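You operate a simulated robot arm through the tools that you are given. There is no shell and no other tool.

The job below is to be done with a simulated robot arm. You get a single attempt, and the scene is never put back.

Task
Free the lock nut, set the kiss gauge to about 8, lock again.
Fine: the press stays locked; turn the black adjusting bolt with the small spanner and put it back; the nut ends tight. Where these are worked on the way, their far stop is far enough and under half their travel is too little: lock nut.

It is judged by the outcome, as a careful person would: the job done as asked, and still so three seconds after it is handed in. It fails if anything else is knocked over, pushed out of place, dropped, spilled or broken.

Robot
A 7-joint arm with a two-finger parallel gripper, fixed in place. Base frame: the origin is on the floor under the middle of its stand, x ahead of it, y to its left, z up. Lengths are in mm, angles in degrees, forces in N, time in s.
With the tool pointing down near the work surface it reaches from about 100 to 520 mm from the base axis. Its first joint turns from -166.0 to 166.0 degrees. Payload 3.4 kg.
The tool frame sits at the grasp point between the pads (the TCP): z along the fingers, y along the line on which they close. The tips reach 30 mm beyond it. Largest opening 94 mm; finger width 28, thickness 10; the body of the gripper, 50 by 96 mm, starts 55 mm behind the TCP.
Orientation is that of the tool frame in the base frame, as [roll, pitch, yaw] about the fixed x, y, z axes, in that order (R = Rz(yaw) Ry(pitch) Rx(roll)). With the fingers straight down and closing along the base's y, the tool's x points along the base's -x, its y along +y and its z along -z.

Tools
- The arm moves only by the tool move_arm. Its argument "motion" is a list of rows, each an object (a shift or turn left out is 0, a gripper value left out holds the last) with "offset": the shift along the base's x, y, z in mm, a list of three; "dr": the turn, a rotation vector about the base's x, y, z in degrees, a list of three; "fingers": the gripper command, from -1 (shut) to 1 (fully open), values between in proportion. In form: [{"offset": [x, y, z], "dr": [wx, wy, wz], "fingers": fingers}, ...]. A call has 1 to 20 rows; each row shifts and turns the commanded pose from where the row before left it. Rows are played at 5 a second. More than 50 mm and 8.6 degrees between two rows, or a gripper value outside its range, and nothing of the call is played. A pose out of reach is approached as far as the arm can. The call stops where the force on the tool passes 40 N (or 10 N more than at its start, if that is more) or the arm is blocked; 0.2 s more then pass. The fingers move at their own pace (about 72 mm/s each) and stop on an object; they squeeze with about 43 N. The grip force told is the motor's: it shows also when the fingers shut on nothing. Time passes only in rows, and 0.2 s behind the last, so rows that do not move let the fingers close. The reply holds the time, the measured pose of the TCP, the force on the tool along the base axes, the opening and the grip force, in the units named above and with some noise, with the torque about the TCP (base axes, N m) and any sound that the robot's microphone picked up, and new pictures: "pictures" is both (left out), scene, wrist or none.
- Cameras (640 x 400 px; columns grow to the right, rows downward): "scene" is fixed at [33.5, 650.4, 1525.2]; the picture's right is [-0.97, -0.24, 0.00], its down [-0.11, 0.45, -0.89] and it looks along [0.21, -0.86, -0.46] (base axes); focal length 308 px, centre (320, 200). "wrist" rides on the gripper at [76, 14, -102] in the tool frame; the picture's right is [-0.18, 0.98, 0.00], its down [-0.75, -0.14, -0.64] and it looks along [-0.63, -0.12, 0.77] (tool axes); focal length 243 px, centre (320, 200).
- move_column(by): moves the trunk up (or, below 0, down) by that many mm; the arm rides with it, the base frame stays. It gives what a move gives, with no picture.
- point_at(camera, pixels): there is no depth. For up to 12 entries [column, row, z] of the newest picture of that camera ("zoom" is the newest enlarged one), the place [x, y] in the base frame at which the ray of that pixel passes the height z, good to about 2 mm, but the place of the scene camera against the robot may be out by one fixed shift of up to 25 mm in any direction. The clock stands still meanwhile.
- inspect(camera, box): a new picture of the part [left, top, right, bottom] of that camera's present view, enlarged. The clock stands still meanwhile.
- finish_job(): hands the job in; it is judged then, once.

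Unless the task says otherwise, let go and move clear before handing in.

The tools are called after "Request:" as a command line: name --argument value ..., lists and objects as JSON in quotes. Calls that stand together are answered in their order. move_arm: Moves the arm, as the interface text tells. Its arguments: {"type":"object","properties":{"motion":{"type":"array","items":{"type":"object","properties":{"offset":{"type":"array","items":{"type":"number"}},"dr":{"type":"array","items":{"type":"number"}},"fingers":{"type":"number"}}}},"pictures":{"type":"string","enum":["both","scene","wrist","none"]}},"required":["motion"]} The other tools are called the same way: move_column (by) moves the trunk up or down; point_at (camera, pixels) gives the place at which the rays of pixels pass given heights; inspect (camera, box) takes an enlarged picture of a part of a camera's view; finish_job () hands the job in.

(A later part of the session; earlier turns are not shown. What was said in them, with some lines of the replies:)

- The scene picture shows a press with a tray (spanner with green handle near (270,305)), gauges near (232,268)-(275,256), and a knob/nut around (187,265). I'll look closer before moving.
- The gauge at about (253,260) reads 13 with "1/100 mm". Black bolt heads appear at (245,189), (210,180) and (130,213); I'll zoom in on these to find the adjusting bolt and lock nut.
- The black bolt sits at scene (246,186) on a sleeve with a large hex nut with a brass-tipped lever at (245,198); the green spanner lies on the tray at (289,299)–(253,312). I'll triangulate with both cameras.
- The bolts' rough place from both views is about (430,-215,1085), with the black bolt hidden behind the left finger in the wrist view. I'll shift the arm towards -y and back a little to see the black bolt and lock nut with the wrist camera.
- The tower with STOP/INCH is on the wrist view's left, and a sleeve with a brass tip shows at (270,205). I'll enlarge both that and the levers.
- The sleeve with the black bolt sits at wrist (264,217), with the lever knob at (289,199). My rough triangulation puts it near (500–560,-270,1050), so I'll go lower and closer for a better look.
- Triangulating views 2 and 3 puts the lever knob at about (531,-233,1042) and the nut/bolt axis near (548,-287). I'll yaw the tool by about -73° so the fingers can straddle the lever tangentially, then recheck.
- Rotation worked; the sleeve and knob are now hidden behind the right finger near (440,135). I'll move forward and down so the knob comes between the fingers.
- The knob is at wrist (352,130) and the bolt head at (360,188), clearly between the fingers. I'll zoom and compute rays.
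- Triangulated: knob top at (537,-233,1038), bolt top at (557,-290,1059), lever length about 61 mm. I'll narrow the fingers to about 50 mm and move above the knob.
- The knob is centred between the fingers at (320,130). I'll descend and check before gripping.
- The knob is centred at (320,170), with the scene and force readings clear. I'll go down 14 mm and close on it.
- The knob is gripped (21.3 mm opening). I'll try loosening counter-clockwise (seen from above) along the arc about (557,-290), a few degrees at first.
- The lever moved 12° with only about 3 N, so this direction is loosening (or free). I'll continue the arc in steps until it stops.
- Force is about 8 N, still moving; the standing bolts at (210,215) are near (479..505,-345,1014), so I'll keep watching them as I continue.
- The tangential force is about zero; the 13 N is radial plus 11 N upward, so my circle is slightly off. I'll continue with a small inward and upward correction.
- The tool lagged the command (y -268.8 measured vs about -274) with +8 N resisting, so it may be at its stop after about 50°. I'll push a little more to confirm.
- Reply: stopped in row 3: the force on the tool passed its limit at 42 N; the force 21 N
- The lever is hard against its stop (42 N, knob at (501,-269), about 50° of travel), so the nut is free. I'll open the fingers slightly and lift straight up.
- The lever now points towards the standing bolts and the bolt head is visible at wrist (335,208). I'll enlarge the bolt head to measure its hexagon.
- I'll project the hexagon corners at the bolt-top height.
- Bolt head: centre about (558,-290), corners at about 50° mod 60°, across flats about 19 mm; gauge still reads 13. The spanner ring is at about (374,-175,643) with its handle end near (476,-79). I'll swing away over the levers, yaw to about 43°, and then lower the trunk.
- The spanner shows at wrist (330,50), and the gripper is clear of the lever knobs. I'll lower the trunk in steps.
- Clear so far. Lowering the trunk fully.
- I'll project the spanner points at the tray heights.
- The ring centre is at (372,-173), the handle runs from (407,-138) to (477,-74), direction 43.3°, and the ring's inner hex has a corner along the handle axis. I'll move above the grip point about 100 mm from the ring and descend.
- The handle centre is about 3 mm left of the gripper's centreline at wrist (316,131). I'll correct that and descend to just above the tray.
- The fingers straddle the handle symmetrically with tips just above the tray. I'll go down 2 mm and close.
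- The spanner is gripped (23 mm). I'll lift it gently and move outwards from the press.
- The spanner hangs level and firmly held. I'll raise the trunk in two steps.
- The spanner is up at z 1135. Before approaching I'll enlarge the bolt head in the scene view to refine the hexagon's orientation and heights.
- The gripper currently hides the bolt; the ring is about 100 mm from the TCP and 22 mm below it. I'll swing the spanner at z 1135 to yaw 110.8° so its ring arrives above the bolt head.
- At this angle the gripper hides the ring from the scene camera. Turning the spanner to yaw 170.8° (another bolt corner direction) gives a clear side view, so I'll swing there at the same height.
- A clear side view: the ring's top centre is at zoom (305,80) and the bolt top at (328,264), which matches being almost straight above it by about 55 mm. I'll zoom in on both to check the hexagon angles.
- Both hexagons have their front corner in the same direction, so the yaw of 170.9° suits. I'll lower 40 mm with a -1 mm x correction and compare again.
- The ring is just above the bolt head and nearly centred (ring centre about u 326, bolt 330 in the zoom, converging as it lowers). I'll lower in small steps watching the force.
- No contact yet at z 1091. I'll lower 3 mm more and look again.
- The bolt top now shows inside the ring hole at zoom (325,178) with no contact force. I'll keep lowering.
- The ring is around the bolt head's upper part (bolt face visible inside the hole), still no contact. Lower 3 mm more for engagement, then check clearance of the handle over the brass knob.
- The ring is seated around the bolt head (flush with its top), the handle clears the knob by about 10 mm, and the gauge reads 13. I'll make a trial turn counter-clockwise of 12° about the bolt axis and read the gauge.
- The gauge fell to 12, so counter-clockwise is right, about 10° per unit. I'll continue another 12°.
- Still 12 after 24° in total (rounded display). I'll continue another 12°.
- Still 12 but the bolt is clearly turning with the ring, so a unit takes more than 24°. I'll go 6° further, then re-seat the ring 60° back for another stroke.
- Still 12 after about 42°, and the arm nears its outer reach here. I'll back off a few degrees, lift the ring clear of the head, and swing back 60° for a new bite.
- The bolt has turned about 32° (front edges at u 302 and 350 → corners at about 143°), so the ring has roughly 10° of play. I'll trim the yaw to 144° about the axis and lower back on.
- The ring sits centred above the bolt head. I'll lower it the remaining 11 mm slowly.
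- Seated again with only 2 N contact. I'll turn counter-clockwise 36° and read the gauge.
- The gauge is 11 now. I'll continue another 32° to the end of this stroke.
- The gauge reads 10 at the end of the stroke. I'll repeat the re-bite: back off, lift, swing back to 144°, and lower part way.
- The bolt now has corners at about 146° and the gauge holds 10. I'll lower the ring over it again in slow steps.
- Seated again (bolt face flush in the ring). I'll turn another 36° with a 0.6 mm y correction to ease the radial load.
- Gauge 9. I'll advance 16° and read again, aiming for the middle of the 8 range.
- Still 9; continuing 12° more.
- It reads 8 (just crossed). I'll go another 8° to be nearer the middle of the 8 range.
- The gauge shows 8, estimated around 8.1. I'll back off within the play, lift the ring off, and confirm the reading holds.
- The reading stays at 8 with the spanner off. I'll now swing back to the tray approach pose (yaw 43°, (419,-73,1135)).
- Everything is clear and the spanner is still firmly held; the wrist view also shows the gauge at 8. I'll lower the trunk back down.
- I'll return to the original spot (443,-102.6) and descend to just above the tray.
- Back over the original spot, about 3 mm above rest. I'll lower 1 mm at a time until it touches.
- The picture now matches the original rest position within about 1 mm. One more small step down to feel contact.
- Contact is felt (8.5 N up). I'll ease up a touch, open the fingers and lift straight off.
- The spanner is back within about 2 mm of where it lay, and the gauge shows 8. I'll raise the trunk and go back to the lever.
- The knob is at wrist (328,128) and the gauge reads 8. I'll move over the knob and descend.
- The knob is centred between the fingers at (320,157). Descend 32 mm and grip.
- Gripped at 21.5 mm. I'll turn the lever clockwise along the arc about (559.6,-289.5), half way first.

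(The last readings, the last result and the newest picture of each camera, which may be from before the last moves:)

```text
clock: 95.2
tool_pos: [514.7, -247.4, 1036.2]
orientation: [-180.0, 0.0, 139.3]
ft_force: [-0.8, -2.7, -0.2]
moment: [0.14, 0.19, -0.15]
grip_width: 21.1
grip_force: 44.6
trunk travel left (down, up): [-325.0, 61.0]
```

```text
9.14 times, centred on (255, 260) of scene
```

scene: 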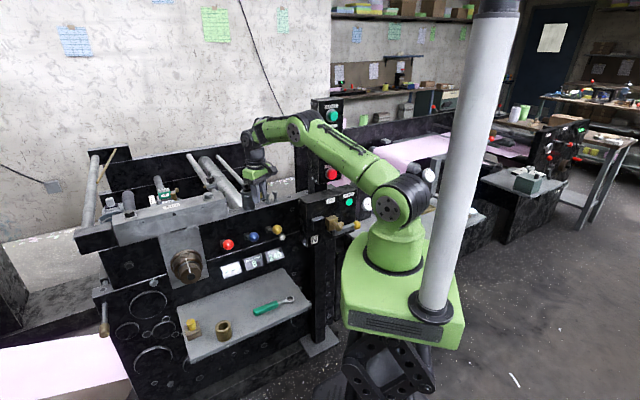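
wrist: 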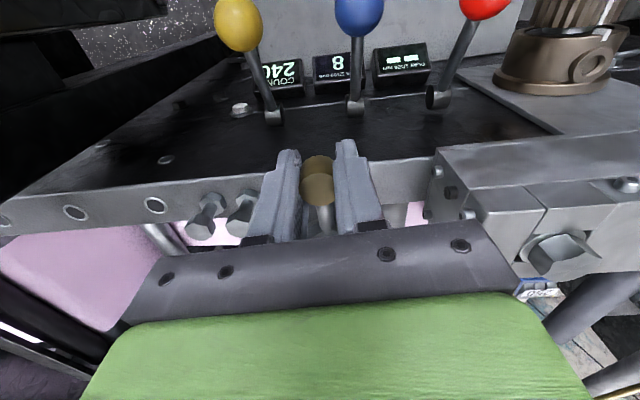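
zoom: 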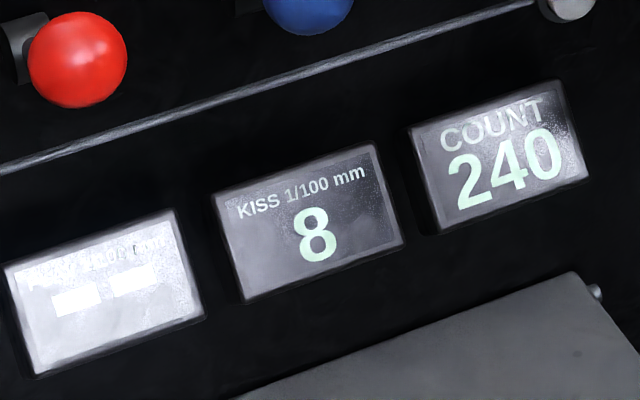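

The lever follows with under 3 N, gauge still 8. I'll continue to the tight end.

Request:
move_arm --motion '[{"offset": [4.67, 4.38, 0], "dr": [0, 0, -6]}, {"offset": [5.1, 3.88, 0], "dr": [0, 0, -6]}, {"offset": [5.48, 3.32, 0], "dr": [0, 0, -6]}, {"offset": [5.8, 2.72, 0], "dr": [0, 0, -6]}, {"offset": [0, 0, 0]}]' --pictures "wrist"

Request:
inspect --camera "scene" --box '[220, 240, 290, 280]'

```text
clock: 96.4
tool_pos: [535.9, -233.6, 1037.1]
orientation: [-180.0, 0.0, 115.1]
ft_force: [-2.6, -2.5, -1.3]
moment: [0.05, 0.05, -0.28]
grip_width: 21.4
grip_force: 45.1
trunk travel left (down, up): [-325.0, 61.0]
```

wrist: 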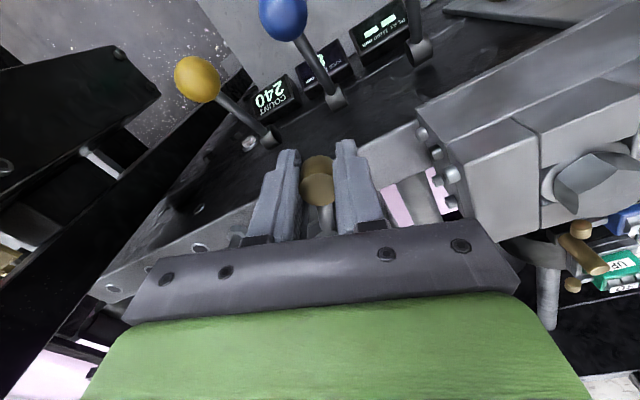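

```text
9.14 times, centred on (255, 260) of scene
```

zoom: 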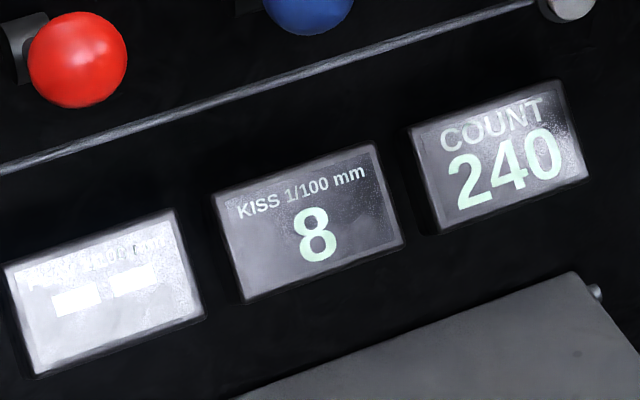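

Nearly at the original angle, gauge 8. I'll push on in small steps until the lever meets its stop firmly.

Request:
move_arm --motion '[{"offset": [2.99, 1.14, 0], "dr": [0, 0, -3]}, {"offset": [3.06, 0.97, 0], "dr": [0, 0, -2]}, {"offset": [3.0, 0.9, 0]}, {"offset": [3.0, 0.8, 0]}, {"offset": [3.0, 0.8, 0]}, {"offset": [0, 0, 0]}]' --pictures "wrist"

Request:
inspect --camera "scene" --box '[220, 240, 290, 280]'

```text
clock: 97.5
tool_pos: [539.2, -232.5, 1035.9]
orientation: [-179.3, -0.4, 109.3]
ft_force: [-23.4, -5.2, 9.4]
moment: [0.01, 0.07, -0.03]
grip_width: 21.2
grip_force: 45.2
trunk travel left (down, up): [-325.0, 61.0]
stopped in row 5: the force on the tool passed its limit at 42 N (the readings are from after the stop); the commanded pose is now the measured one
```

wrist: 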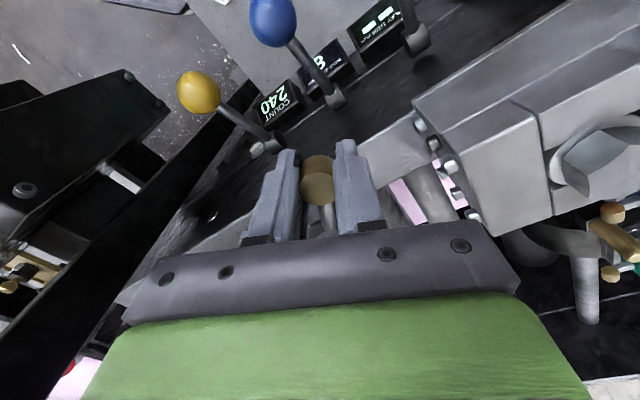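

```text
9.14 times, centred on (255, 260) of scene
```

zoom: 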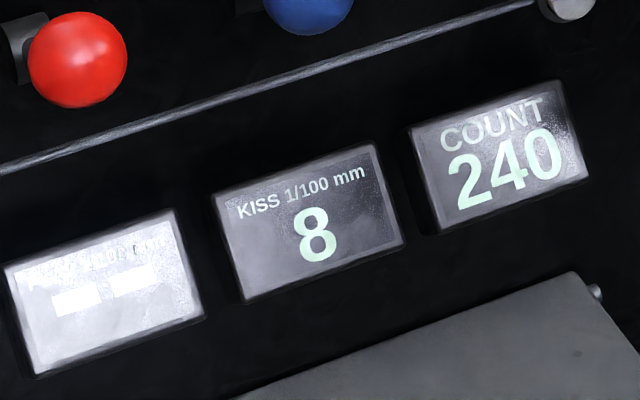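

The lever is back at its original angle, hard against the tight stop (42 N), and the gauge reads 8. I'll release and lift clear.

Request:
move_arm --motion '[{"offset": [0, 0, 0]}, {"fingers": -0.15}, {"fingers": -0.1}, {"fingers": -0.1}, {"offset": [0, 0, 15]}, {"offset": [0, 0, 25]}, {"offset": [0, 0, 30]}, {"offset": [-20, 15, 30]}, {"offset": [-25, 20, 20]}, {"offset": [-25, 20, 10]}, {"offset": [0, 0, 0]}]'

Request:
inspect --camera "scene" --box '[220, 240, 290, 280]'

Request:
inspect --camera "scene" --box '[220, 165, 300, 215]'

Request:
inspect --camera "scene" --box '[290, 170, 380, 250]'

```text
clock: 99.9
tool_pos: [474.3, -175.1, 1162.6]
orientation: [-179.4, -0.4, 109.8]
ft_force: [0.1, 0.4, -0.2]
moment: [-0.02, 0.03, 0.0]
grip_width: 42.2
grip_force: 0.0
trunk travel left (down, up): [-325.0, 61.0]
```

scene: 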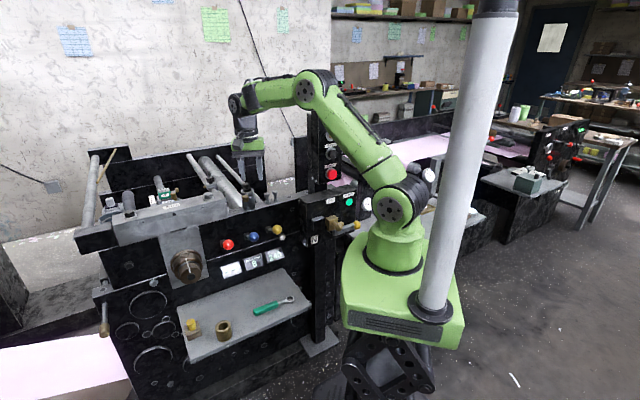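
wrist: 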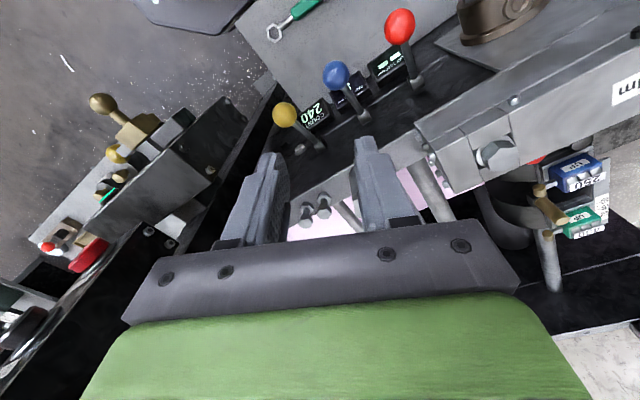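

```text
9.14 times, centred on (255, 260) of scene
```

zoom: 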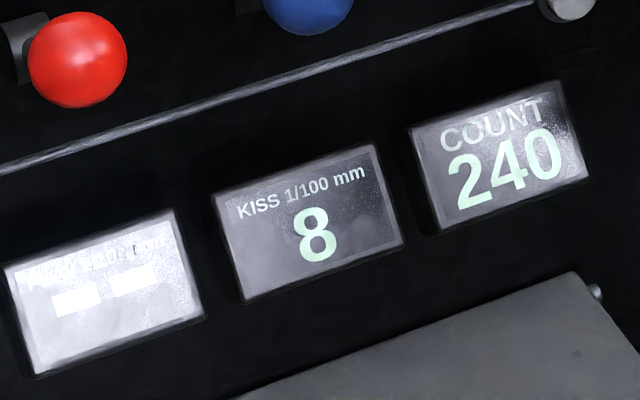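

```text
8.00 times, centred on (260, 190) of scene
```

zoom: 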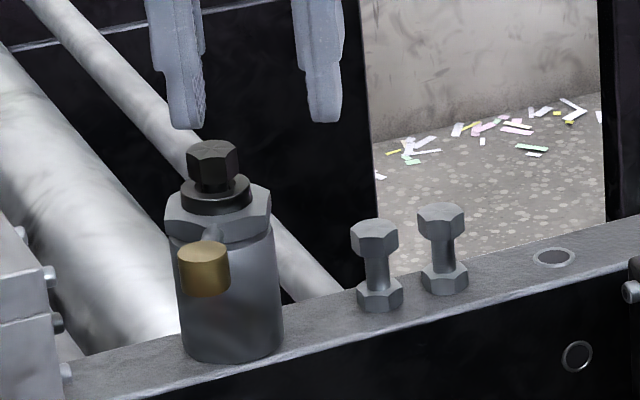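

```text
5.00 times, centred on (335, 210) of scene
```

zoom: 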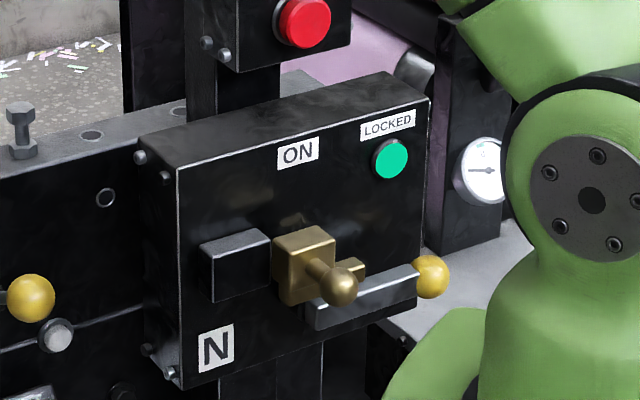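

The lever is back in its tight position, the LOCKED light is green, the spanner is on the tray and the gauge reads 8. I'll wait a couple of seconds to make sure the reading holds.

Request:
move_arm --motion '[{"offset": [-15, 15, 10]}, {"offset": [-15, 15, 10]}, {"offset": [0, 0, 0]}, {"offset": [0, 0, 0]}, {"offset": [0, 0, 0]}, {"offset": [0, 0, 0]}, {"offset": [0, 0, 0]}, {"offset": [0, 0, 0]}, {"offset": [0, 0, 0]}, {"offset": [0, 0, 0]}, {"offset": [0, 0, 0]}, {"offset": [0, 0, 0]}]' --pictures "scene"

Request:
inspect --camera "scene" --box '[150, 220, 310, 340]'

```text
clock: 102.5
tool_pos: [443.2, -146.9, 1184.0]
orientation: [-179.4, -0.5, 109.8]
ft_force: [-0.3, -0.4, 0.2]
moment: [0.0, 0.02, -0.02]
grip_width: 42.1
grip_force: 0.2
trunk travel left (down, up): [-325.0, 61.0]
```

scene: 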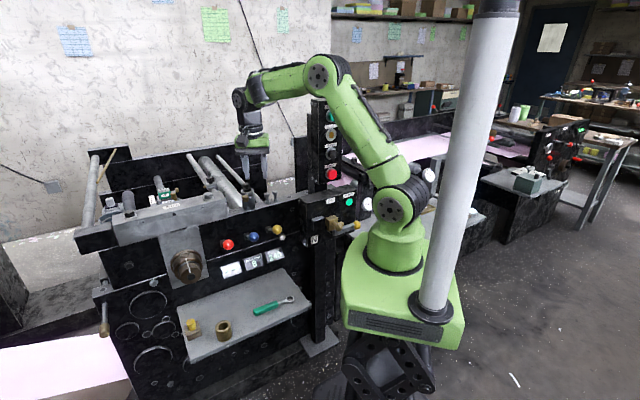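

```text
3.33 times, centred on (230, 280) of scene
```

zoom: 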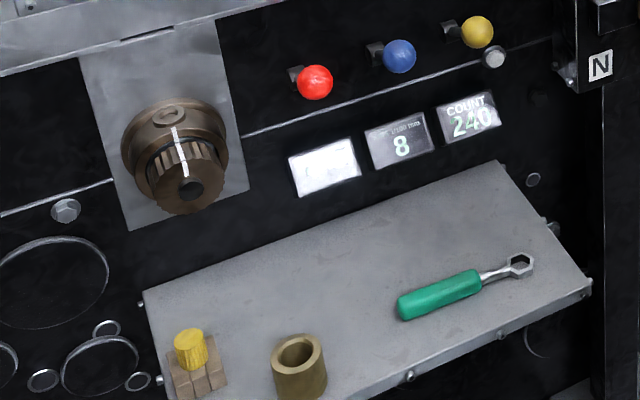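

The gauge still reads 8 after more than two seconds. The spanner lies on the tray where it was, and the levers, bushing and block are untouched. The arm is clear, so I'm handing in.

Request:
finish_job

```text
The job is handed in.
```

The kiss gauge now reads 8 (it was 13), and the lock nut is tight again. I've handed the job in.

- **Lock nut:** I freed it by turning its lever about 50° to the far stop. After the adjustment I turned it back to its original position, pushing against the stop until the force limit (42 N) ended the move.
- **Gauge:** I turned the black adjusting bolt counter-clockwise with the small spanner, in three strokes. The reading held at 8 after the nut was locked and for more than two seconds after I let go.
- **Spanner:** it is back on the tray, within about 2 mm of where it lay.
- **Press:** I didn't touch its lock, and the LOCKED light is still green. The last pictures show nothing else moved or knocked over.
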